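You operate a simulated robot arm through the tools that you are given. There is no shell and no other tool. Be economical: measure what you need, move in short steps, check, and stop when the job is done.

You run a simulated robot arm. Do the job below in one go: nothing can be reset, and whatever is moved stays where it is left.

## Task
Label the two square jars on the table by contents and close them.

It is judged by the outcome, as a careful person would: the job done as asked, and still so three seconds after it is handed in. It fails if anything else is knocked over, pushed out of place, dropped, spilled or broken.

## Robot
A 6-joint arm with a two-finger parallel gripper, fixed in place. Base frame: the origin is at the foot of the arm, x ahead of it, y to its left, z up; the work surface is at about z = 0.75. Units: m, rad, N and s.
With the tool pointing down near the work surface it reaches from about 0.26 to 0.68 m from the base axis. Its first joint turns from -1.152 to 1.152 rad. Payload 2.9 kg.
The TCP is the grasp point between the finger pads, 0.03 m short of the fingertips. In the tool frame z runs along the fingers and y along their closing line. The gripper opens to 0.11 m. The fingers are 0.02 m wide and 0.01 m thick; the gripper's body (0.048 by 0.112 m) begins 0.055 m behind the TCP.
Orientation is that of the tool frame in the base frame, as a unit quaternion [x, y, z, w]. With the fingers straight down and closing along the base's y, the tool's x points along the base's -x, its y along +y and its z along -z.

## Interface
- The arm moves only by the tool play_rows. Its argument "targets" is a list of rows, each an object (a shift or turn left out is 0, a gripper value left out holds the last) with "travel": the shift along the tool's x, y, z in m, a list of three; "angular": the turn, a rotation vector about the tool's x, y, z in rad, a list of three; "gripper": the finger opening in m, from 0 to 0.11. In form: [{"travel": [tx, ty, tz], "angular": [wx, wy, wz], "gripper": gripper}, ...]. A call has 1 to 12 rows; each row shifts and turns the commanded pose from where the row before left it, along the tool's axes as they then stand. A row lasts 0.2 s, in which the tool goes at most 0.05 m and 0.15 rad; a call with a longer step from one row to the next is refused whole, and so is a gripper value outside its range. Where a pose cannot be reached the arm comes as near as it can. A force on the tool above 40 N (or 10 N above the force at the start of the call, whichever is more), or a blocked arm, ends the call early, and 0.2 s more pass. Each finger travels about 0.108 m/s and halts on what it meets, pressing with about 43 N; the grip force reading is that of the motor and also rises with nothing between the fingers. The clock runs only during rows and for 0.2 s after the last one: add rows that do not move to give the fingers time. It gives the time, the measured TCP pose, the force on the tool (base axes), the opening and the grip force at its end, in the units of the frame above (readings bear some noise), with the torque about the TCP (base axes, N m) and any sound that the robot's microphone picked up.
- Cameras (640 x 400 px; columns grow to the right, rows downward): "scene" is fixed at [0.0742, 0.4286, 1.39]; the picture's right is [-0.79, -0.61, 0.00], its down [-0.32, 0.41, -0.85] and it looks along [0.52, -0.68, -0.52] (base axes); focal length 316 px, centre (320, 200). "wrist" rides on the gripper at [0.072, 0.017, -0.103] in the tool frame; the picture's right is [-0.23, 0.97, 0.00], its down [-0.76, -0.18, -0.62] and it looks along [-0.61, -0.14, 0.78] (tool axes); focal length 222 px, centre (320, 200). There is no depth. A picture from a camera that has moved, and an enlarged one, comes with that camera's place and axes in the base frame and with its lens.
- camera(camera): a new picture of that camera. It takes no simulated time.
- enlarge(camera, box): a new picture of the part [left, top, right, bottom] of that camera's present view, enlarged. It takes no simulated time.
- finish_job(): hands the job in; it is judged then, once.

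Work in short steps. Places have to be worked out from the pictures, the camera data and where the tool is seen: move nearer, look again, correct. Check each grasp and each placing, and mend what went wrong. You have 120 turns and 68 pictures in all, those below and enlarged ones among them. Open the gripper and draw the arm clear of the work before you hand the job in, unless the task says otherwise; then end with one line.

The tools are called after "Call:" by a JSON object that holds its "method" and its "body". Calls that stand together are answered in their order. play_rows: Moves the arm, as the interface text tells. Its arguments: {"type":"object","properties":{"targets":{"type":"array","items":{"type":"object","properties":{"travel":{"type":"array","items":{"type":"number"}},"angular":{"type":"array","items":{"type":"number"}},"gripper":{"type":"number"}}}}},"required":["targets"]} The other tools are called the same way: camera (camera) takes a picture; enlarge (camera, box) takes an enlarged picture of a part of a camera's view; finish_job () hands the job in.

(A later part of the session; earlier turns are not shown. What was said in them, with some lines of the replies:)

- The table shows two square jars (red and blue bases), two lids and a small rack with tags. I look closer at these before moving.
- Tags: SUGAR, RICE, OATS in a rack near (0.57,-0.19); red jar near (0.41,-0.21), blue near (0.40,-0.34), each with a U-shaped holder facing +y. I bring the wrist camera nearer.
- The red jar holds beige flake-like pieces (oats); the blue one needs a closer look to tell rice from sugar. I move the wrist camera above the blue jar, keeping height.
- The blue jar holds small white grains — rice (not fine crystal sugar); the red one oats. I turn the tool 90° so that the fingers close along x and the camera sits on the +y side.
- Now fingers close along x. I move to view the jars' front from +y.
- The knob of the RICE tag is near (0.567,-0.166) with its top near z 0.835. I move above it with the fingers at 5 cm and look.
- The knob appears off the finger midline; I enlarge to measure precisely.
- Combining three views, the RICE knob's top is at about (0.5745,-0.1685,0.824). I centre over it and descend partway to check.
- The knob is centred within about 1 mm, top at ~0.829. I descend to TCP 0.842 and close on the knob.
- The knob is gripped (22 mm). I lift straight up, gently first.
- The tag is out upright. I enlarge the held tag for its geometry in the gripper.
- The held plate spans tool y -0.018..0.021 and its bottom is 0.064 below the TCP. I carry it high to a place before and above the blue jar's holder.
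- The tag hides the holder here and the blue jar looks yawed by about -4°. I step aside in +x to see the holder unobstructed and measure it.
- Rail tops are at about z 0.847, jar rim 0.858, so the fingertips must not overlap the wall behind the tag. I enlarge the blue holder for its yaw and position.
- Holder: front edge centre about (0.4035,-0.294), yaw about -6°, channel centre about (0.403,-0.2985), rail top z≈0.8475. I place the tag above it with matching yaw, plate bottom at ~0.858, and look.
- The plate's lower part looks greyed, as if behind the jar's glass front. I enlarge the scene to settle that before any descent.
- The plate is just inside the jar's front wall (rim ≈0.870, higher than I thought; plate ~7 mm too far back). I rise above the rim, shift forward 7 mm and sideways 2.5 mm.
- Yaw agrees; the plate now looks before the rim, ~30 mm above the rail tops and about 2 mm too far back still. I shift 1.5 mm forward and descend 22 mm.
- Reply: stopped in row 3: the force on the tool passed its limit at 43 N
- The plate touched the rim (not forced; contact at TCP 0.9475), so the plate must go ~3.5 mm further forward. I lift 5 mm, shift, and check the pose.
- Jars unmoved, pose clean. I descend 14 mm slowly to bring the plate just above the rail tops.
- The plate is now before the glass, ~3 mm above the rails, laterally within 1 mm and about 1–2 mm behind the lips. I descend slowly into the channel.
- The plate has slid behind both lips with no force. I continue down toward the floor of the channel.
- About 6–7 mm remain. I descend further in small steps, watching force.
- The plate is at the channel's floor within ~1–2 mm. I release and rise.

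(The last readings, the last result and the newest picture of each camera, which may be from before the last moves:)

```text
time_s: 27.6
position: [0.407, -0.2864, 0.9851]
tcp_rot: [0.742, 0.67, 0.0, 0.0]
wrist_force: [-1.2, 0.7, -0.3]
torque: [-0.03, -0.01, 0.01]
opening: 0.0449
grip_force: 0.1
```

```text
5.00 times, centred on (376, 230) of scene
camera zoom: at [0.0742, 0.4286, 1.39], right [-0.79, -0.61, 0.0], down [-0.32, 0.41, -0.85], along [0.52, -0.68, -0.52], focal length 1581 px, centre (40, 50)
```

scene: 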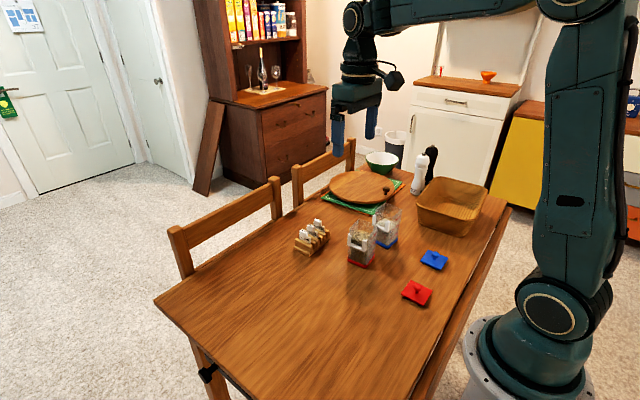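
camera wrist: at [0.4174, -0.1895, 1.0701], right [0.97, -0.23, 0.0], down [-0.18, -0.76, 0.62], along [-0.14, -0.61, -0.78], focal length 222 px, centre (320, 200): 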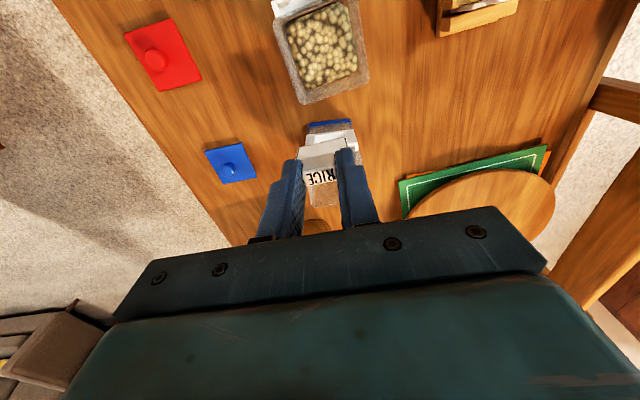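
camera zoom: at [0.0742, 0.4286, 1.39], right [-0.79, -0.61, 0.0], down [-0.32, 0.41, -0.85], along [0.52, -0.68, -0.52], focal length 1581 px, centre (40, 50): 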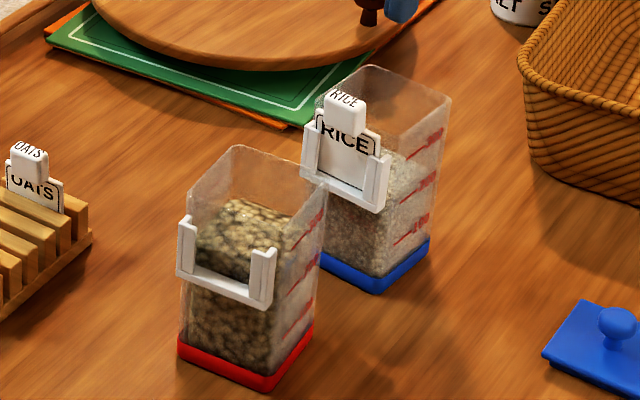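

RICE is seated in the blue jar's holder; nothing else moved. Next OATS: its knob should be near (0.576,-0.2015). I go above it with yaw 0.

Call:
{"method": "play_rows", "body": {"targets": [{"angular": [0, 0, -0.105], "gripper": 0.05}, {"travel": [0.017, 0.0338, 0]}, {"travel": [0.017, 0.0338, 0]}, {"travel": [0.017, 0.0338, 0]}, {"travel": [0.017, 0.0338, 0]}, {"travel": [0.017, 0.0338, 0]}, {"travel": [0, 0, 0.04]}, {"travel": [0, 0, 0.04]}, {"travel": [0, 0, 0.035]}, {}]}}

Call:
{"method": "enlarge", "body": {"camera": "wrist", "box": [240, 100, 400, 200]}}

```text
time_s: 29.8
position: [0.5742, -0.2026, 0.869]
tcp_rot: [0.706, 0.708, 0.0, 0.001]
wrist_force: [-0.8, -0.4, 0.6]
torque: [-0.02, 0.0, 0.02]
opening: 0.0503
grip_force: 0.1
```

```text
4.00 times, centred on (320, 150) of wrist
camera zoom: at [0.5918, -0.1289, 0.9719], right [0.97, -0.23, 0.0], down [-0.18, -0.76, 0.62], along [-0.14, -0.61, -0.78], focal length 888 px, centre (320, 400)
```

zoom: 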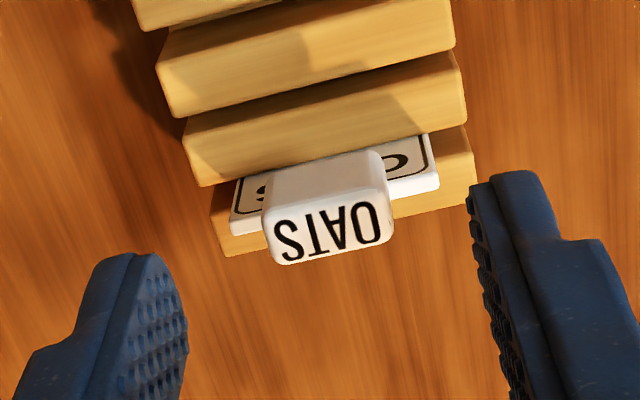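

Alignment matches that of the RICE grasp. I descend to TCP 0.841, close, and lift.

Call:
{"method": "play_rows", "body": {"targets": [{"travel": [0, 0.0008, 0.012]}, {"travel": [0, 0, 0.0155]}, {}, {"gripper": 0.0}, {}, {}, {}]}}

Call:
{"method": "play_rows", "body": {"targets": [{"travel": [0, 0, -0.01]}, {"travel": [0, 0, -0.015]}, {"travel": [0, 0, -0.03]}, {"travel": [0, 0, -0.04]}, {"travel": [0, 0, -0.035]}, {}]}}

Call:
{"method": "camera", "body": {"camera": "wrist"}}

```text
time_s: 31.4
position: [0.5747, -0.2012, 0.8416]
tcp_rot: [0.706, 0.708, 0.0, 0.0]
wrist_force: [0.0, -0.9, -0.8]
torque: [-0.06, 0.0, 0.03]
opening: 0.0219
grip_force: 43.1
```

```text
time_s: 32.8
position: [0.5768, -0.2018, 0.9719]
tcp_rot: [0.706, 0.708, 0.0, 0.001]
wrist_force: [0.8, 0.5, 1.0]
torque: [0.01, 0.01, 0.04]
opening: 0.0218
grip_force: 42.8
```

```text
20 pictures are left
camera wrist: at [0.5936, -0.1294, 1.0736], right [0.97, -0.23, 0.0], down [-0.18, -0.76, 0.62], along [-0.14, -0.61, -0.78], focal length 222 px, centre (320, 200)
```

wrist: 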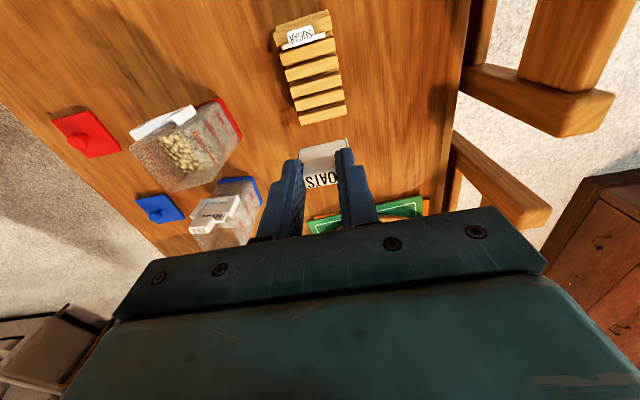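

OATS is held. From my earlier view the red holder's centre maps to TCP (0.413,-0.166), yaw +3.6°. I carry it there at height and look.

Call:
{"method": "play_rows", "body": {"targets": [{"travel": [0.0072, -0.0328, 0]}, {"travel": [0.0072, -0.0328, 0]}, {"travel": [0.0072, -0.0328, 0]}, {"travel": [0.0072, -0.0328, 0]}, {"travel": [0.007, -0.0326, 0]}, {"angular": [0, 0, -0.061]}, {"travel": [0, 0, 0.013]}, {}, {}]}}

Call:
{"method": "enlarge", "body": {"camera": "wrist", "box": [265, 110, 375, 180]}}

Call:
{"method": "enlarge", "body": {"camera": "scene", "box": [340, 195, 390, 250]}}

```text
time_s: 34.8
position: [0.4139, -0.1666, 0.9588]
tcp_rot: [0.684, 0.729, 0.001, 0.0]
wrist_force: [-0.2, 0.2, 0.1]
torque: [-0.01, -0.01, 0.02]
opening: 0.0217
grip_force: 43.1
```

```text
5.71 times, centred on (320, 145) of wrist
camera zoom: at [0.4254, -0.0915, 1.0599], right [0.99, -0.17, 0.0], down [-0.13, -0.77, 0.62], along [-0.1, -0.61, -0.78], focal length 1269 px, centre (320, 514)
```

zoom: 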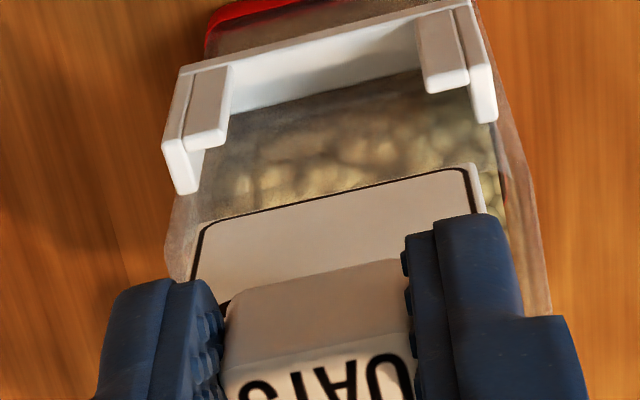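

```text
7.27 times, centred on (365, 222) of scene
camera zoom: at [0.0742, 0.4286, 1.39], right [-0.79, -0.61, 0.0], down [-0.32, 0.41, -0.85], along [0.52, -0.68, -0.52], focal length 2299 px, centre (-7, 36)
```

zoom: 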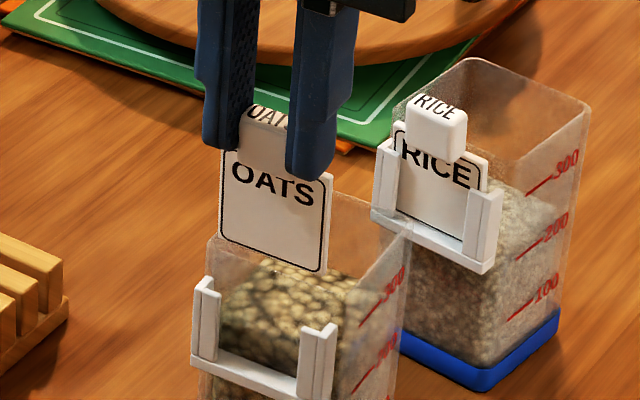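

Yaw and lateral match the blue jar's good approach; forward offset within ~1 mm. I descend slowly to just above the rails.

Call:
{"method": "play_rows", "body": {"targets": [{"travel": [0, 0, 0.004]}, {"travel": [0, 0, 0.004]}, {"travel": [0, 0, 0.004]}, {"travel": [0, 0, 0.004]}, {"travel": [0, 0, 0.004]}, {}]}}

Call:
{"method": "enlarge", "body": {"camera": "wrist", "box": [265, 110, 375, 180]}}

```text
time_s: 36.2
position: [0.4115, -0.1661, 0.9383]
tcp_rot: [0.685, 0.729, 0.0, 0.0]
wrist_force: [0.2, -0.3, 0.3]
torque: [0.04, 0.03, 0.01]
opening: 0.0221
grip_force: 43.0
```

```text
5.71 times, centred on (320, 145) of wrist
camera zoom: at [0.4252, -0.0919, 1.0402], right [0.99, -0.17, 0.0], down [-0.13, -0.77, 0.62], along [-0.1, -0.61, -0.78], focal length 1269 px, centre (320, 514)
```

zoom: 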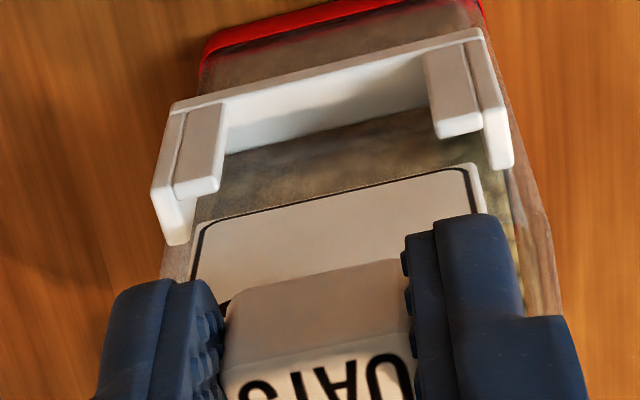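

Practically identical to the good blue approach. I descend into the channel, slowly.

Call:
{"method": "play_rows", "body": {"targets": [{"travel": [0, 0, 0.003]}, {"travel": [0, 0, 0.0025]}, {"travel": [0, 0, 0.0025]}, {"travel": [0, 0, 0.003]}, {"travel": [0, 0, 0.003]}, {"travel": [0, 0, 0.003]}, {"travel": [0, 0, 0.003]}, {}]}}

Call:
{"method": "enlarge", "body": {"camera": "wrist", "box": [265, 110, 375, 180]}}

```text
time_s: 38.0
position: [0.4123, -0.1659, 0.918]
tcp_rot: [0.685, 0.729, 0.0, 0.0]
wrist_force: [1.1, 0.7, -0.6]
torque: [0.01, -0.03, 0.01]
opening: 0.0221
grip_force: 43.2
```

```text
5.71 times, centred on (320, 145) of wrist
camera zoom: at [0.4253, -0.0918, 1.0203], right [0.99, -0.17, 0.0], down [-0.13, -0.77, 0.62], along [-0.1, -0.61, -0.78], focal length 1269 px, centre (320, 514)
```

zoom: 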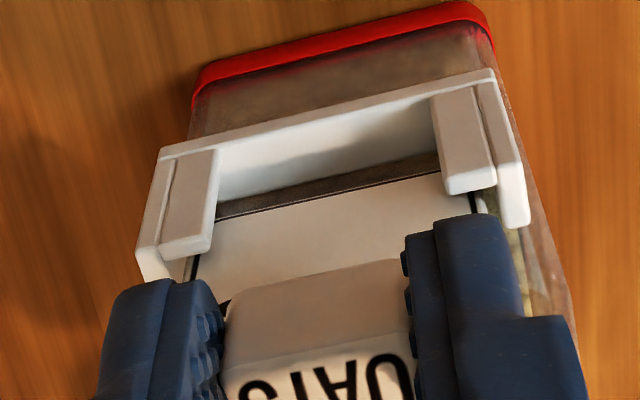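

OATS is in the channel behind both lips. I go on down to TCP ~0.9035, as with the first, then release and rise.

Call:
{"method": "play_rows", "body": {"targets": [{"travel": [0, 0, 0.003]}, {"travel": [0, 0, 0.003]}, {"travel": [0, 0, 0.003]}, {"travel": [0, 0, 0.002]}, {"travel": [0, 0, 0.0015]}, {"travel": [0, 0, 0.001]}, {"travel": [0, 0, 0.0005]}, {}]}}

```text
time_s: 39.8
position: [0.4117, -0.1662, 0.9036]
tcp_rot: [0.685, 0.729, 0.0, 0.001]
wrist_force: [0.5, 0.1, 1.8]
torque: [0.0, 0.01, 0.01]
opening: 0.0219
grip_force: 42.6
```

No adverse force. I release, rise, and move to a place that shows both lids.

Call:
{"method": "play_rows", "body": {"targets": [{"gripper": 0.045}, {}, {}, {"travel": [0, 0, -0.02]}, {"travel": [0, 0, -0.03]}, {"travel": [0, 0, -0.03]}, {"angular": [0, 0, 0.061], "gripper": 0.09}, {"travel": [-0.009, -0.033, 0]}, {"travel": [-0.009, -0.033, 0]}, {"travel": [-0.009, -0.033, 0]}, {"travel": [-0.009, -0.033, 0.02]}, {}]}}

Call:
{"method": "camera", "body": {"camera": "wrist"}}

Call:
{"method": "enlarge", "body": {"camera": "scene", "box": [335, 195, 455, 310]}}

```text
time_s: 42.4
position: [0.2796, -0.2001, 0.9634]
tcp_rot: [0.706, 0.708, 0.001, 0.0]
wrist_force: [0.6, 0.1, 0.5]
torque: [0.01, -0.03, -0.02]
opening: 0.0899
grip_force: 0.0
```

```text
15 pictures are left
camera wrist: at [0.2967, -0.1283, 1.0665], right [0.97, -0.23, 0.0], down [-0.18, -0.76, 0.62], along [-0.14, -0.61, -0.78], focal length 222 px, centre (320, 200)
```

wrist: 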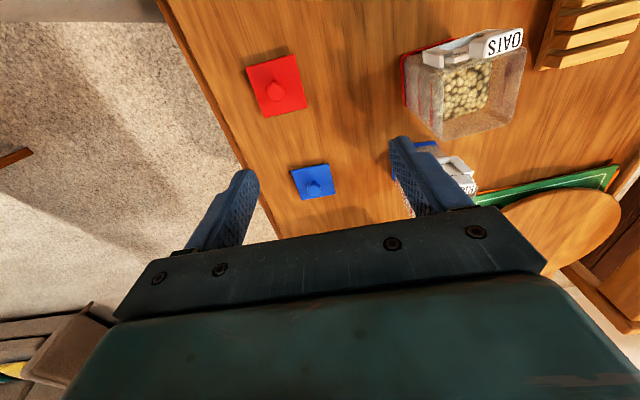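

```text
3.48 times, centred on (395, 252) of scene
camera zoom: at [0.0742, 0.4286, 1.39], right [-0.79, -0.61, 0.0], down [-0.32, 0.41, -0.85], along [0.52, -0.68, -0.52], focal length 1100 px, centre (59, 17)
```

zoom: 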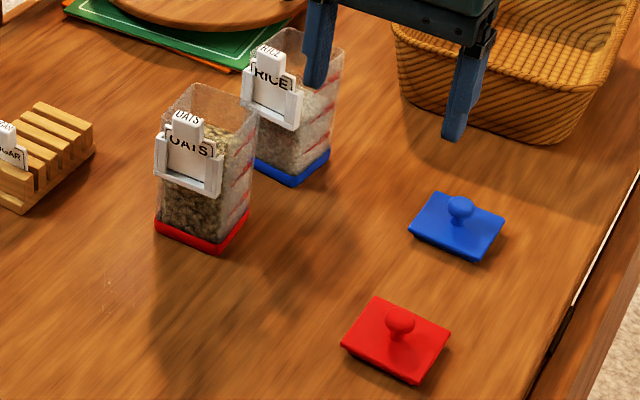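

Both labels are in place. I enlarge the two lids in the wrist view for positions and yaws.

Call:
{"method": "enlarge", "body": {"camera": "wrist", "box": [160, 45, 424, 210]}}

```text
2.42 times, centred on (292, 128) of wrist
camera zoom: at [0.2967, -0.1283, 1.0665], right [0.97, -0.23, 0.0], down [-0.18, -0.76, 0.62], along [-0.14, -0.61, -0.78], focal length 538 px, centre (388, 376)
```

zoom: 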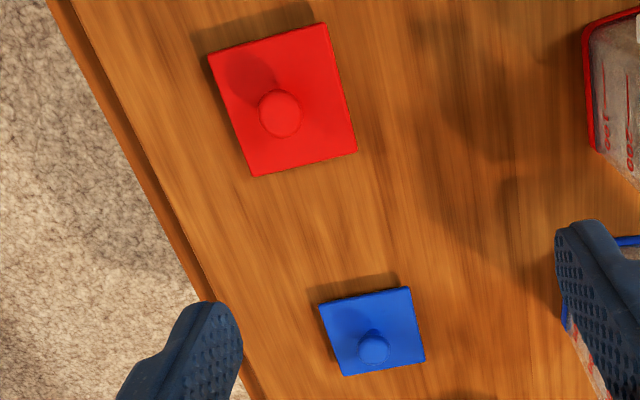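

Lids: blue centre (0.241,-0.330), yaw ≈ -1.8°; red (0.231,-0.1805), yaw ≈ -0.7°; knob centres at z≈0.778. I go above the blue lid's knob.

Call:
{"method": "play_rows", "body": {"targets": [{"travel": [-0.0324, -0.0097, 0.0308], "gripper": 0.05}, {"travel": [-0.0324, -0.0097, 0.0308]}, {"travel": [-0.0324, -0.0097, 0.0308]}, {"travel": [-0.0322, -0.0097, 0.0308]}, {}, {}]}}

Call:
{"method": "enlarge", "body": {"camera": "wrist", "box": [224, 90, 416, 210]}}

```text
time_s: 43.8
position: [0.2409, -0.3332, 0.842]
tcp_rot: [0.706, 0.708, 0.0, 0.0]
wrist_force: [-0.4, 0.5, 0.5]
torque: [-0.03, -0.03, 0.04]
opening: 0.0502
grip_force: 0.1
```

```text
3.33 times, centred on (320, 150) of wrist
camera zoom: at [0.258, -0.2603, 0.9437], right [0.97, -0.23, 0.0], down [-0.18, -0.76, 0.62], along [-0.14, -0.61, -0.78], focal length 740 px, centre (320, 367)
```

zoom: 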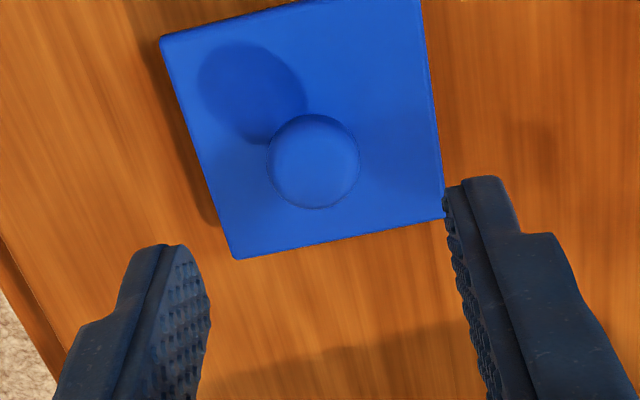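

The knob is 3.5 mm toward +y of the tool; lateral is fine. I correct and descend to TCP 0.798, then close.

Call:
{"method": "play_rows", "body": {"targets": [{"travel": [0.0035, 0, 0]}, {"travel": [0, 0, 0.02]}, {"travel": [0, 0, 0.014]}, {"travel": [0, 0, 0.01]}, {}, {"gripper": 0.0}, {}, {}, {}]}}

Call:
{"method": "enlarge", "body": {"camera": "wrist", "box": [224, 90, 416, 210]}}

```text
time_s: 45.8
position: [0.2418, -0.3277, 0.7995]
tcp_rot: [0.706, 0.708, -0.001, 0.0]
wrist_force: [0.3, -0.5, 0.4]
torque: [-0.03, 0.0, -0.01]
opening: 0.0154
grip_force: 43.0
```

```text
3.33 times, centred on (320, 150) of wrist
camera zoom: at [0.2586, -0.2545, 0.8998], right [0.97, -0.23, 0.0], down [-0.18, -0.76, 0.62], along [-0.14, -0.61, -0.78], focal length 740 px, centre (320, 367)
```

zoom: 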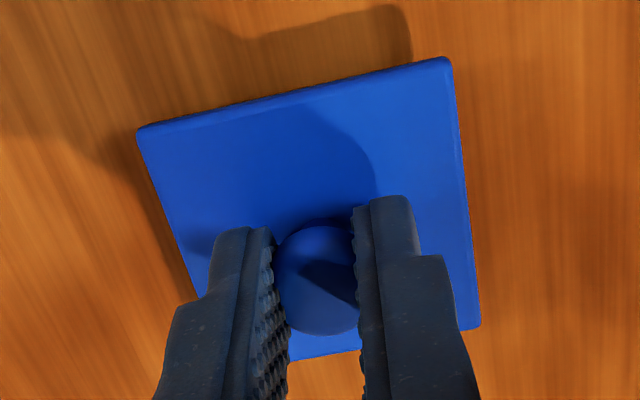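

The grip halted at 15.4 mm on the knob. I test it with a gentle lift of 15 mm and look.

Call:
{"method": "play_rows", "body": {"targets": [{"travel": [0, 0, -0.005]}, {"travel": [0, 0, -0.01]}, {}, {}]}}

Call:
{"method": "enlarge", "body": {"camera": "wrist", "box": [224, 90, 416, 210]}}

```text
time_s: 46.8
position: [0.2418, -0.3269, 0.8128]
tcp_rot: [0.707, 0.707, 0.0, 0.0]
wrist_force: [0.6, -0.6, 0.9]
torque: [0.01, 0.0, 0.01]
opening: 0.0154
grip_force: 42.9
```

```text
3.33 times, centred on (320, 150) of wrist
camera zoom: at [0.2588, -0.2549, 0.9143], right [0.97, -0.23, 0.0], down [-0.18, -0.76, 0.62], along [-0.14, -0.61, -0.78], focal length 740 px, centre (320, 367)
```

zoom: 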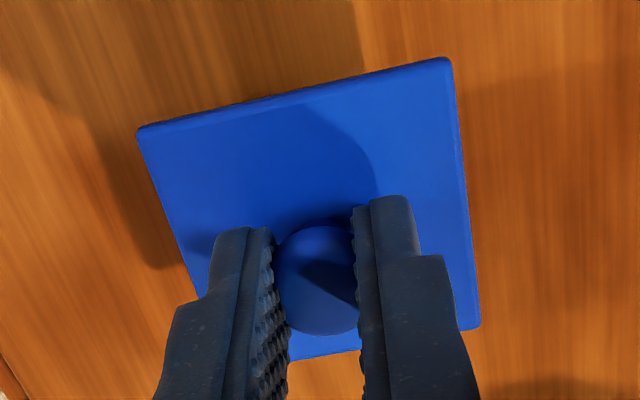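

The lid is held rigidly and level. I carry it high to above the blue jar (centre ≈ (0.4045,-0.324), yaw ≈ -6°), and lower to a few mm above.

Call:
{"method": "play_rows", "body": {"targets": [{"travel": [0, 0, -0.037]}, {"travel": [0, 0, -0.037]}, {"travel": [0, 0, -0.037]}, {"travel": [0, 0, -0.037]}, {"travel": [0.0014, 0.0406, 0]}, {"travel": [0.0014, 0.0406, 0]}, {"travel": [0.0014, 0.0406, 0]}, {"travel": [0.0014, 0.0406, 0]}, {"angular": [0, 0, 0.093]}, {"travel": [0, 0, 0.025]}, {}, {}]}}

Call:
{"method": "enlarge", "body": {"camera": "scene", "box": [360, 180, 420, 250]}}

Call:
{"method": "enlarge", "body": {"camera": "wrist", "box": [224, 90, 416, 210]}}

```text
time_s: 49.4
position: [0.4064, -0.3218, 0.9359]
tcp_rot: [0.739, 0.674, 0.0, 0.0]
wrist_force: [-0.5, -0.3, -0.4]
torque: [-0.01, -0.01, -0.02]
opening: 0.0155
grip_force: 43.2
```

```text
5.71 times, centred on (390, 215) of scene
camera zoom: at [0.0742, 0.4286, 1.39], right [-0.79, -0.61, 0.0], down [-0.32, 0.41, -0.85], along [0.52, -0.68, -0.52], focal length 1807 px, centre (-80, 114)
```

zoom: 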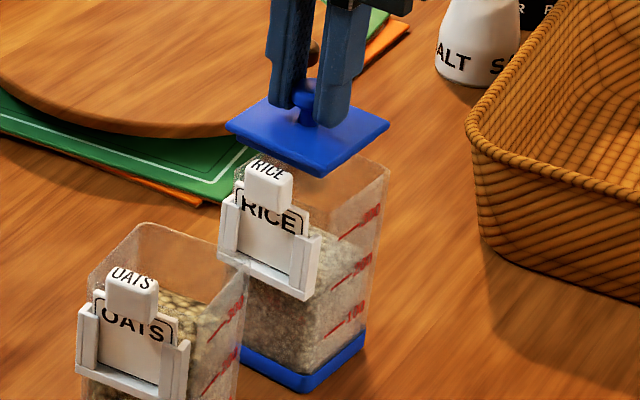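

```text
3.33 times, centred on (320, 150) of wrist
camera zoom: at [0.4292, -0.251, 1.0381], right [0.95, -0.32, 0.0], down [-0.25, -0.74, 0.62], along [-0.2, -0.59, -0.78], focal length 740 px, centre (320, 367)
```

zoom: 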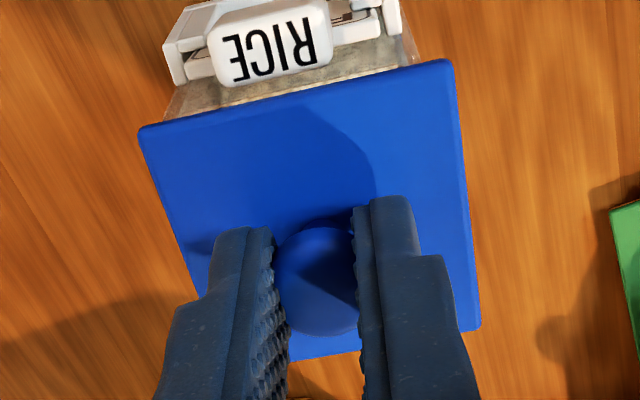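

The lid is close: label knob as reference suggests shifting -2 mm (tool y) and +0.8 mm (tool x). I correct and descend slowly onto the rim.

Call:
{"method": "play_rows", "body": {"targets": [{"travel": [0.0008, -0.0018, 0]}, {"travel": [0, 0, 0.005]}, {"travel": [0, 0, 0.003]}, {"travel": [0, 0, 0.002]}, {"travel": [0, 0, 0.002]}, {"travel": [0, 0, 0.001]}, {"travel": [0, 0, 0.001]}, {}]}}

```text
time_s: 51.2
position: [0.4024, -0.3204, 0.9201]
tcp_rot: [0.738, 0.675, 0.0, -0.001]
wrist_force: [0.0, 0.4, -0.4]
torque: [-0.02, -0.03, 0.01]
opening: 0.0152
grip_force: 43.3
```

Call:
{"method": "play_rows", "body": {"targets": [{"travel": [0, 0, 0.001]}, {"travel": [0, 0, 0.001]}, {"travel": [0, 0, 0.001]}, {}]}}

Call:
{"method": "enlarge", "body": {"camera": "scene", "box": [360, 185, 410, 235]}}

```text
time_s: 52.2
position: [0.4021, -0.3208, 0.9178]
tcp_rot: [0.738, 0.675, 0.0, 0.001]
wrist_force: [-0.8, -0.8, 0.5]
torque: [-0.05, 0.03, -0.01]
opening: 0.0155
grip_force: 43.1
```

```text
8.00 times, centred on (385, 210) of scene
camera zoom: at [0.0742, 0.4285, 1.39], right [-0.79, -0.61, 0.0], down [-0.32, 0.41, -0.85], along [0.52, -0.68, -0.52], focal length 2529 px, centre (-200, 120)
```

zoom: 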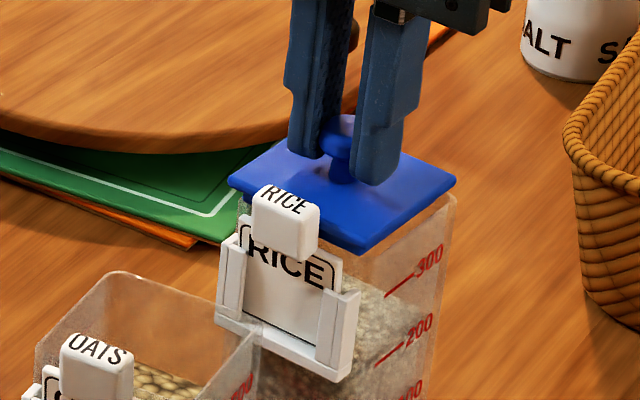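

Aligned, with a few mm gap left. I continue down by small steps until contact is felt.

Call:
{"method": "play_rows", "body": {"targets": [{"travel": [0, 0, 0.001]}, {"travel": [0, 0, 0.001]}, {"travel": [0, 0, 0.001]}, {"travel": [0, 0, 0.001]}, {}]}}

```text
time_s: 53.4
position: [0.4022, -0.321, 0.9164]
tcp_rot: [0.739, 0.674, 0.001, 0.002]
wrist_force: [1.9, -1.0, 20.1]
torque: [0.39, -0.1, -0.01]
opening: 0.0152
grip_force: 42.8
```

Contact of 20 N centred about 2 cm toward the front (+y). I look to see what touches.

Call:
{"method": "enlarge", "body": {"camera": "scene", "box": [370, 195, 405, 230]}}

```text
11.43 times, centred on (388, 212) of scene
camera zoom: at [0.074, 0.4287, 1.39], right [-0.79, -0.61, 0.0], down [-0.32, 0.41, -0.85], along [0.52, -0.68, -0.52], focal length 3613 px, centre (-451, 57)
```

zoom: 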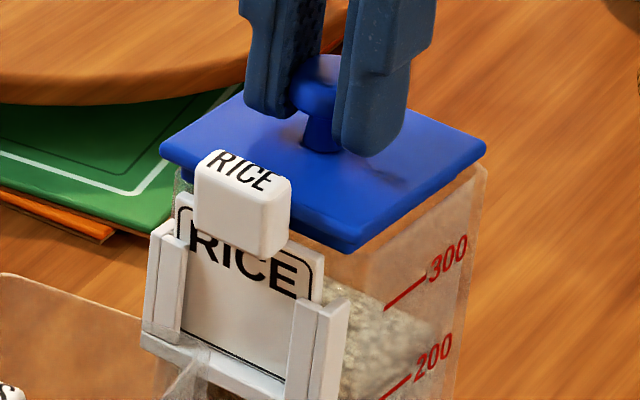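

Front contacted first with a small gap at the rear: the lid's plug probably sits on the front wall. I lift 3 mm, shift 1.5 mm back, and lower again.

Call:
{"method": "play_rows", "body": {"targets": [{"travel": [0, 0, -0.004]}, {"travel": [0, 0, -0.001]}, {"travel": [-0.0015, 0, 0]}, {}, {"travel": [0, 0, 0.003]}, {"travel": [0, 0, 0.001]}, {"travel": [0, 0, 0.001]}, {}]}}

```text
time_s: 55.2
position: [0.4023, -0.3243, 0.9159]
tcp_rot: [0.739, 0.674, 0.001, 0.002]
wrist_force: [1.7, 0.1, 12.3]
torque: [0.23, -0.08, 0.0]
opening: 0.0155
grip_force: 42.9
```

Contact recurs at about the same height (~0.916), which fits a flange seated on the rim. I check closely.

Call:
{"method": "enlarge", "body": {"camera": "scene", "box": [380, 200, 402, 222]}}

```text
16.00 times, centred on (391, 211) of scene
camera zoom: at [0.0741, 0.4287, 1.39], right [-0.79, -0.61, 0.0], down [-0.32, 0.41, -0.85], along [0.52, -0.68, -0.52], focal length 5058 px, centre (-816, 24)
```

zoom: 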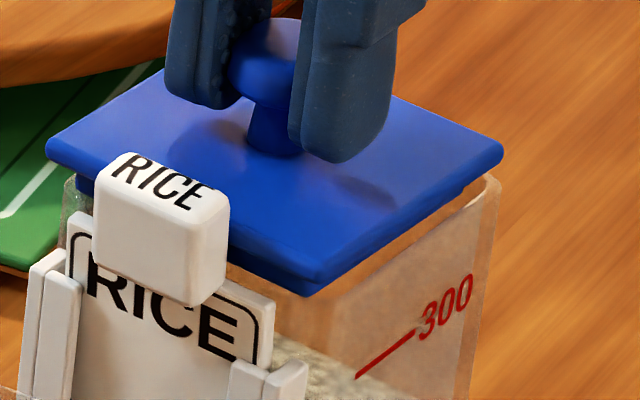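

The plug under the lid is visible resting on the front/high-x walls; the lid is ~1.5–2 mm too far toward +x/+y. I lift, shift by (-1.3,-1.3) mm and lower.

Call:
{"method": "play_rows", "body": {"targets": [{"travel": [0, 0, -0.004]}, {"travel": [0, 0, -0.001]}, {"travel": [-0.0013, -0.0014, 0]}, {}, {"travel": [0, 0, 0.003]}, {"travel": [0, 0, 0.001]}, {"travel": [0, 0, 0.001]}, {"travel": [0, 0, 0.001]}, {}]}}

```text
time_s: 57.2
position: [0.3999, -0.3244, 0.9141]
tcp_rot: [0.738, 0.675, 0.001, 0.001]
wrist_force: [0.3, -0.9, 21.2]
torque: [0.42, -0.03, 0.01]
opening: 0.0152
grip_force: 42.8
```

Contact now is centred sideways but still toward the front. I shift a further 1.5 mm back.

Call:
{"method": "play_rows", "body": {"targets": [{"travel": [0, 0, -0.004]}, {"travel": [0, 0, -0.001]}, {"travel": [-0.0016, 0, 0]}, {}, {"travel": [0, 0, 0.003]}, {"travel": [0, 0, 0.001]}, {"travel": [0, 0, 0.001]}, {}]}}

```text
time_s: 59.0
position: [0.4003, -0.3245, 0.9146]
tcp_rot: [0.738, 0.675, 0.0, 0.001]
wrist_force: [-0.4, -2.0, 9.0]
torque: [0.14, 0.0, 0.01]
opening: 0.0153
grip_force: 42.8
```

The lid sank lower for less force; the trend is right. I shift 1 mm more back and press lightly.

Call:
{"method": "play_rows", "body": {"targets": [{"travel": [0, 0, -0.004]}, {"travel": [0, 0, -0.001]}, {"travel": [-0.0012, 0, 0]}, {}, {"travel": [0, 0, 0.003]}, {"travel": [0, 0, 0.001]}, {"travel": [0, 0, 0.001]}, {}]}}

Call:
{"method": "enlarge", "body": {"camera": "scene", "box": [380, 200, 402, 222]}}

```text
time_s: 60.8
position: [0.4008, -0.3263, 0.9139]
tcp_rot: [0.738, 0.675, 0.0, 0.001]
wrist_force: [-0.7, -1.2, 9.2]
torque: [0.2, 0.03, 0.0]
opening: 0.017
grip_force: 42.9
```

```text
16.00 times, centred on (391, 211) of scene
camera zoom: at [0.0741, 0.4286, 1.39], right [-0.79, -0.61, 0.0], down [-0.32, 0.41, -0.85], along [0.52, -0.68, -0.52], focal length 5058 px, centre (-816, 24)
```

zoom: 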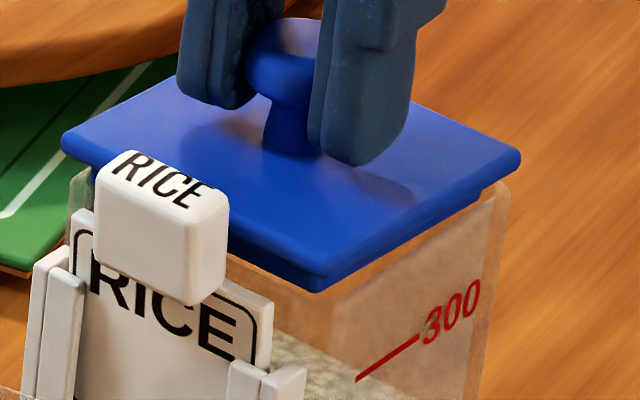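

The lid is nearly centred but the grip opening changed to 17 mm, so it may have turned in the grip. I take a wrist close-up to check lid yaw and tilt against the label.

Call:
{"method": "enlarge", "body": {"camera": "wrist", "box": [224, 90, 416, 210]}}

```text
3.33 times, centred on (320, 150) of wrist
camera zoom: at [0.4244, -0.2557, 1.0157], right [0.95, -0.32, 0.0], down [-0.25, -0.74, 0.62], along [-0.19, -0.59, -0.78], focal length 740 px, centre (320, 367)
```

zoom: 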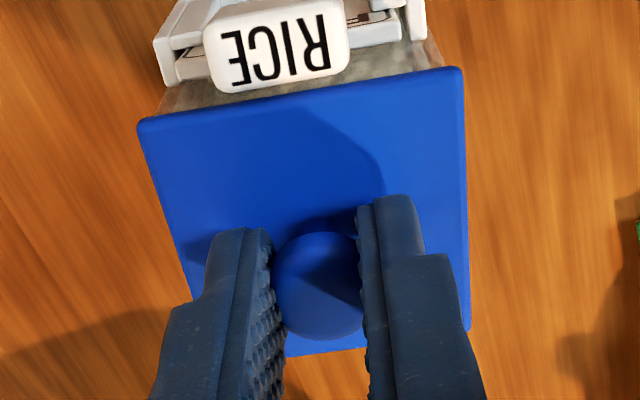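

The lid has turned about 4° in the grip, ending ~1.7° past the jar's yaw, and the contact is still at the front. I lift clear, turn it back 1.7°, shift 1.5 mm back, and lower again.

Call:
{"method": "play_rows", "body": {"targets": [{"travel": [0, 0, -0.005]}, {"travel": [0, 0, -0.002]}, {"travel": [-0.0015, 0, 0], "angular": [0, 0, -0.03]}, {}, {"travel": [0, 0, 0.003]}, {"travel": [0, 0, 0.002]}, {"travel": [0, 0, 0.001]}, {"travel": [0, 0, 0.001]}, {}]}}

```text
time_s: 62.8
position: [0.4012, -0.327, 0.9115]
tcp_rot: [0.728, 0.686, 0.001, 0.0]
wrist_force: [0.1, 0.3, -1.5]
torque: [-0.01, -0.03, 0.01]
opening: 0.0177
grip_force: 42.5
```

No contact now at a lower height — the plug has gone in. I lower further until it seats.

Call:
{"method": "play_rows", "body": {"targets": [{"travel": [0, 0, 0.001]}, {"travel": [0, 0, 0.001]}, {"travel": [0, 0, 0.001]}, {}]}}

```text
time_s: 63.8
position: [0.3993, -0.3274, 0.911]
tcp_rot: [0.728, 0.685, 0.0, 0.0]
wrist_force: [0.8, -0.1, -0.2]
torque: [-0.03, 0.0, 0.0]
opening: 0.0172
grip_force: 42.8
```

Call:
{"method": "play_rows", "body": {"targets": [{"travel": [0, 0, 0.001]}, {"travel": [0, 0, 0.001]}, {}]}}

```text
time_s: 64.6
position: [0.4005, -0.3291, 0.9105]
tcp_rot: [0.73, 0.684, 0.0, 0.001]
wrist_force: [-1.2, -3.3, 7.2]
torque: [-0.78, -0.02, -0.11]
opening: 0.0182
grip_force: 43.3
heard: snap
```

A snap was heard — likely the lid clicking shut. I release, rise straight up, and look.

Call:
{"method": "play_rows", "body": {"targets": [{"gripper": 0.05}, {}, {}, {"travel": [0, 0, -0.02]}, {"travel": [0, 0, -0.04]}, {"travel": [0, 0, -0.04]}, {}]}}

Call:
{"method": "enlarge", "body": {"camera": "scene", "box": [345, 195, 405, 260]}}

```text
time_s: 66.2
position: [0.3995, -0.3284, 1.0091]
tcp_rot: [0.729, 0.685, 0.0, 0.0]
wrist_force: [0.0, -0.1, 0.0]
torque: [0.01, 0.0, -0.02]
opening: 0.0501
grip_force: 0.1
```

```text
6.15 times, centred on (375, 228) of scene
camera zoom: at [0.0742, 0.4286, 1.39], right [-0.79, -0.61, 0.0], down [-0.32, 0.41, -0.85], along [0.52, -0.68, -0.52], focal length 1946 px, centre (-18, 31)
```

zoom: 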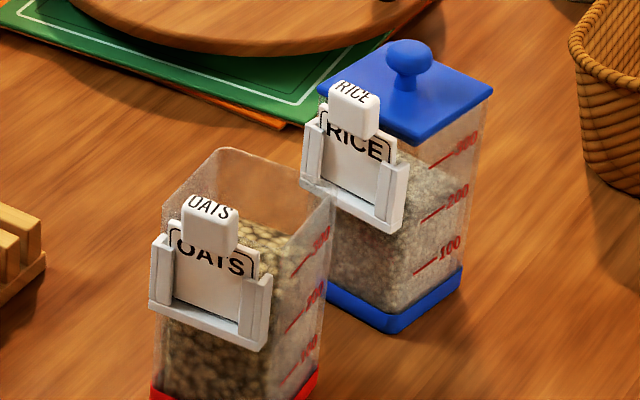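

The blue lid is properly on. Now the red lid: I go above its knob with the same relative offset as the blue grasp, TCP (0.2318,-0.1783).

Call:
{"method": "play_rows", "body": {"targets": [{"angular": [0, 0, -0.063]}, {"travel": [0.025, -0.028, 0.0]}, {"travel": [0.025, -0.028, 0.0]}, {"travel": [0.025, -0.028, 0.02]}, {"travel": [0.025, -0.028, 0.03]}, {"travel": [0.025, -0.028, 0.03]}, {"travel": [0.025, -0.0277, 0.03]}, {"travel": [0, 0, 0.03]}, {"travel": [0, 0, 0.027]}, {}, {}]}}

Call:
{"method": "enlarge", "body": {"camera": "wrist", "box": [224, 90, 416, 210]}}

```text
time_s: 68.6
position: [0.2318, -0.1805, 0.8406]
tcp_rot: [0.707, 0.708, 0.0, 0.0]
wrist_force: [-0.8, -0.7, -0.1]
torque: [-0.01, 0.01, 0.0]
opening: 0.0501
grip_force: 0.0
```

```text
3.33 times, centred on (320, 150) of wrist
camera zoom: at [0.2487, -0.1069, 0.9428], right [0.97, -0.23, 0.0], down [-0.18, -0.76, 0.62], along [-0.14, -0.61, -0.78], focal length 740 px, centre (320, 367)
```

zoom: 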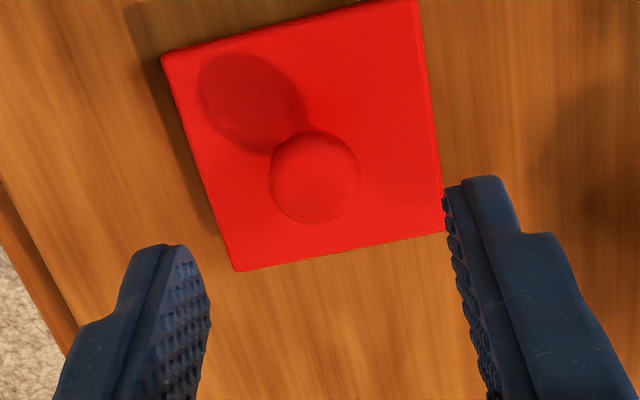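

The red knob sits just where the blue one was for the grasp. I descend the same way, close, and lift a little to check.

Call:
{"method": "play_rows", "body": {"targets": [{"travel": [-0.0004, 0.0003, 0.02]}, {"travel": [0, 0, 0.013]}, {"travel": [0, 0, 0.01]}, {}, {"gripper": 0.0}, {}, {}, {}, {"travel": [0, 0, -0.005]}, {"travel": [0, 0, -0.02]}, {}]}}

```text
time_s: 71.0
position: [0.2332, -0.1784, 0.8237]
tcp_rot: [0.707, 0.707, 0.001, 0.0]
wrist_force: [-0.1, -0.3, -1.0]
torque: [0.0, -0.03, 0.01]
opening: 0.0155
grip_force: 43.1
```

The red lid is held like the blue one. I carry it high to above the red jar at TCP (0.4112,-0.207), yaw +3.8°.

Call:
{"method": "play_rows", "body": {"targets": [{"travel": [0, 0, -0.034]}, {"travel": [0, 0, -0.034]}, {"travel": [0, 0, -0.034]}, {"travel": [0, 0, -0.034]}, {"travel": [-0.007, 0.0447, 0]}, {"travel": [-0.007, 0.0447, 0]}, {"travel": [-0.007, 0.0447, 0]}, {"travel": [-0.007, 0.0447, 0]}, {"angular": [0, 0, -0.066]}, {}, {}]}}

Call:
{"method": "play_rows", "body": {"targets": [{"travel": [0, 0, 0.015]}, {"travel": [0, 0, 0.01]}, {}, {}]}}

```text
time_s: 73.4
position: [0.4137, -0.2065, 0.9591]
tcp_rot: [0.683, 0.731, -0.001, 0.0]
wrist_force: [0.1, 0.0, -0.6]
torque: [0.0, 0.0, 0.0]
opening: 0.0154
grip_force: 43.1
```

```text
time_s: 74.4
position: [0.4112, -0.208, 0.9327]
tcp_rot: [0.682, 0.731, -0.001, -0.001]
wrist_force: [0.0, 0.0, -0.4]
torque: [0.01, 0.03, 0.02]
opening: 0.0152
grip_force: 42.5
```

I take a wrist view to compare the label's place with that of the successful blue closing (expected label-knob rear edge near (283,45)).

Call:
{"method": "enlarge", "body": {"camera": "wrist", "box": [224, 90, 416, 210]}}

```text
3.33 times, centred on (320, 150) of wrist
camera zoom: at [0.4239, -0.1332, 1.0354], right [0.99, -0.16, 0.0], down [-0.13, -0.77, 0.62], along [-0.1, -0.61, -0.78], focal length 740 px, centre (320, 367)
```

zoom: 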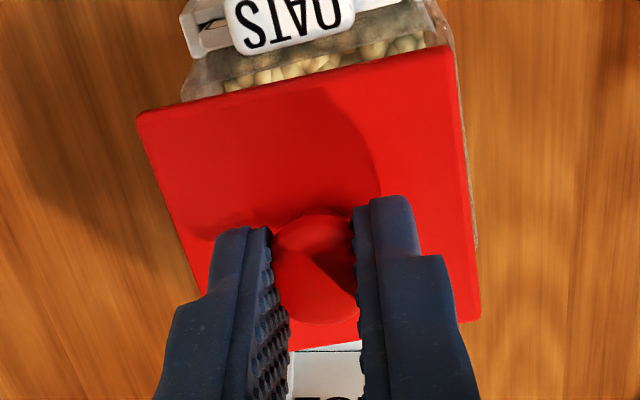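

The jar shows on the high-x side: the tool needs +2.5 mm in tool y, about -1.3 mm in tool x, and ~1.2° of yaw. I correct and lower toward the rim.

Call:
{"method": "play_rows", "body": {"targets": [{"travel": [-0.0013, 0.0025, 0], "angular": [0, 0, -0.021]}, {"travel": [0, 0, 0.006]}, {"travel": [0, 0, 0.005]}, {"travel": [0, 0, 0.003]}, {"travel": [0, 0, 0.001]}, {"travel": [0, 0, 0.001]}, {"travel": [0, 0, 0.001]}, {}]}}

```text
time_s: 76.2
position: [0.4133, -0.2083, 0.9172]
tcp_rot: [0.675, 0.738, 0.0, 0.0]
wrist_force: [-0.5, 1.0, 0.5]
torque: [-0.01, 0.01, -0.01]
opening: 0.0156
grip_force: 43.4
```

Call:
{"method": "play_rows", "body": {"targets": [{"travel": [0, 0, 0.001]}, {"travel": [0, 0, 0.001]}, {"travel": [0, 0, 0.001]}, {}]}}

```text
time_s: 77.2
position: [0.4147, -0.207, 0.9152]
tcp_rot: [0.675, 0.738, 0.0, 0.0]
wrist_force: [-1.2, 0.0, -0.7]
torque: [0.0, -0.02, -0.01]
opening: 0.0153
grip_force: 43.5
```

No contact yet, already below the height where the blue one first touched. I continue in 1 mm steps.

Call:
{"method": "play_rows", "body": {"targets": [{"travel": [0, 0, 0.001]}, {"travel": [0, 0, 0.001]}, {"travel": [0, 0, 0.001]}, {}]}}

```text
time_s: 78.2
position: [0.4133, -0.2077, 0.912]
tcp_rot: [0.675, 0.738, 0.0, 0.0]
wrist_force: [-0.4, 0.0, 9.3]
torque: [0.09, 0.31, 0.05]
opening: 0.0156
grip_force: 43.0
heard: snap
```

A snap was heard here too, with contact on the low-x side. I press lightly a bit more to be sure it is fully down on all sides.

Call:
{"method": "play_rows", "body": {"targets": [{"travel": [0, 0, 0.001]}, {}]}}

Call:
{"method": "enlarge", "body": {"camera": "scene", "box": [335, 195, 405, 265]}}

```text
time_s: 78.8
position: [0.4137, -0.2083, 0.9109]
tcp_rot: [0.675, 0.738, 0.001, 0.001]
wrist_force: [5.0, -0.2, 15.3]
torque: [0.0, -0.11, -0.02]
opening: 0.0153
grip_force: 43.0
```

```text
refused: no pictures are left
```

The contact is now centred (no net torque) at 15 N, at the same height as the blue seat (0.911). One more light press, then release.

Call:
{"method": "play_rows", "body": {"targets": [{"travel": [0, 0, 0.001]}, {}]}}

```text
time_s: 79.4
position: [0.4144, -0.2093, 0.91]
tcp_rot: [0.675, 0.738, 0.001, 0.003]
wrist_force: [6.3, -0.5, 25.0]
torque: [0.0, -0.12, 0.05]
opening: 0.0156
grip_force: 43.4
```

The force rises stiffly and centred: the lid is fully seated. I relieve the press, open, and rise straight up clear of the work.

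Call:
{"method": "play_rows", "body": {"targets": [{"travel": [0, 0, -0.002]}, {"gripper": 0.05}, {}, {}, {"travel": [0, 0, -0.02]}, {"travel": [0, 0, -0.04]}, {"travel": [0, 0, -0.04]}, {"travel": [0, 0, -0.04]}, {"travel": [0, 0, -0.04]}, {}]}}

```text
time_s: 81.6
position: [0.4151, -0.2071, 1.0917]
tcp_rot: [0.675, 0.738, 0.0, 0.0]
wrist_force: [-0.5, 0.7, -1.4]
torque: [-0.02, -0.03, -0.02]
opening: 0.0498
grip_force: 0.1
```

The arm is clear, gripper open and unloaded, with no further sounds. I hand the job in.

Call:
{"method": "finish_job", "body": {}}

```text
The job is handed in.
```

Both jars are labelled and closed: the OATS tag and red lid are on the red jar, and the RICE tag and blue lid are on the blue jar. I ran out of pictures before the red lid went on, so I confirmed it only by the snap and an even, centred press force, not by sight.
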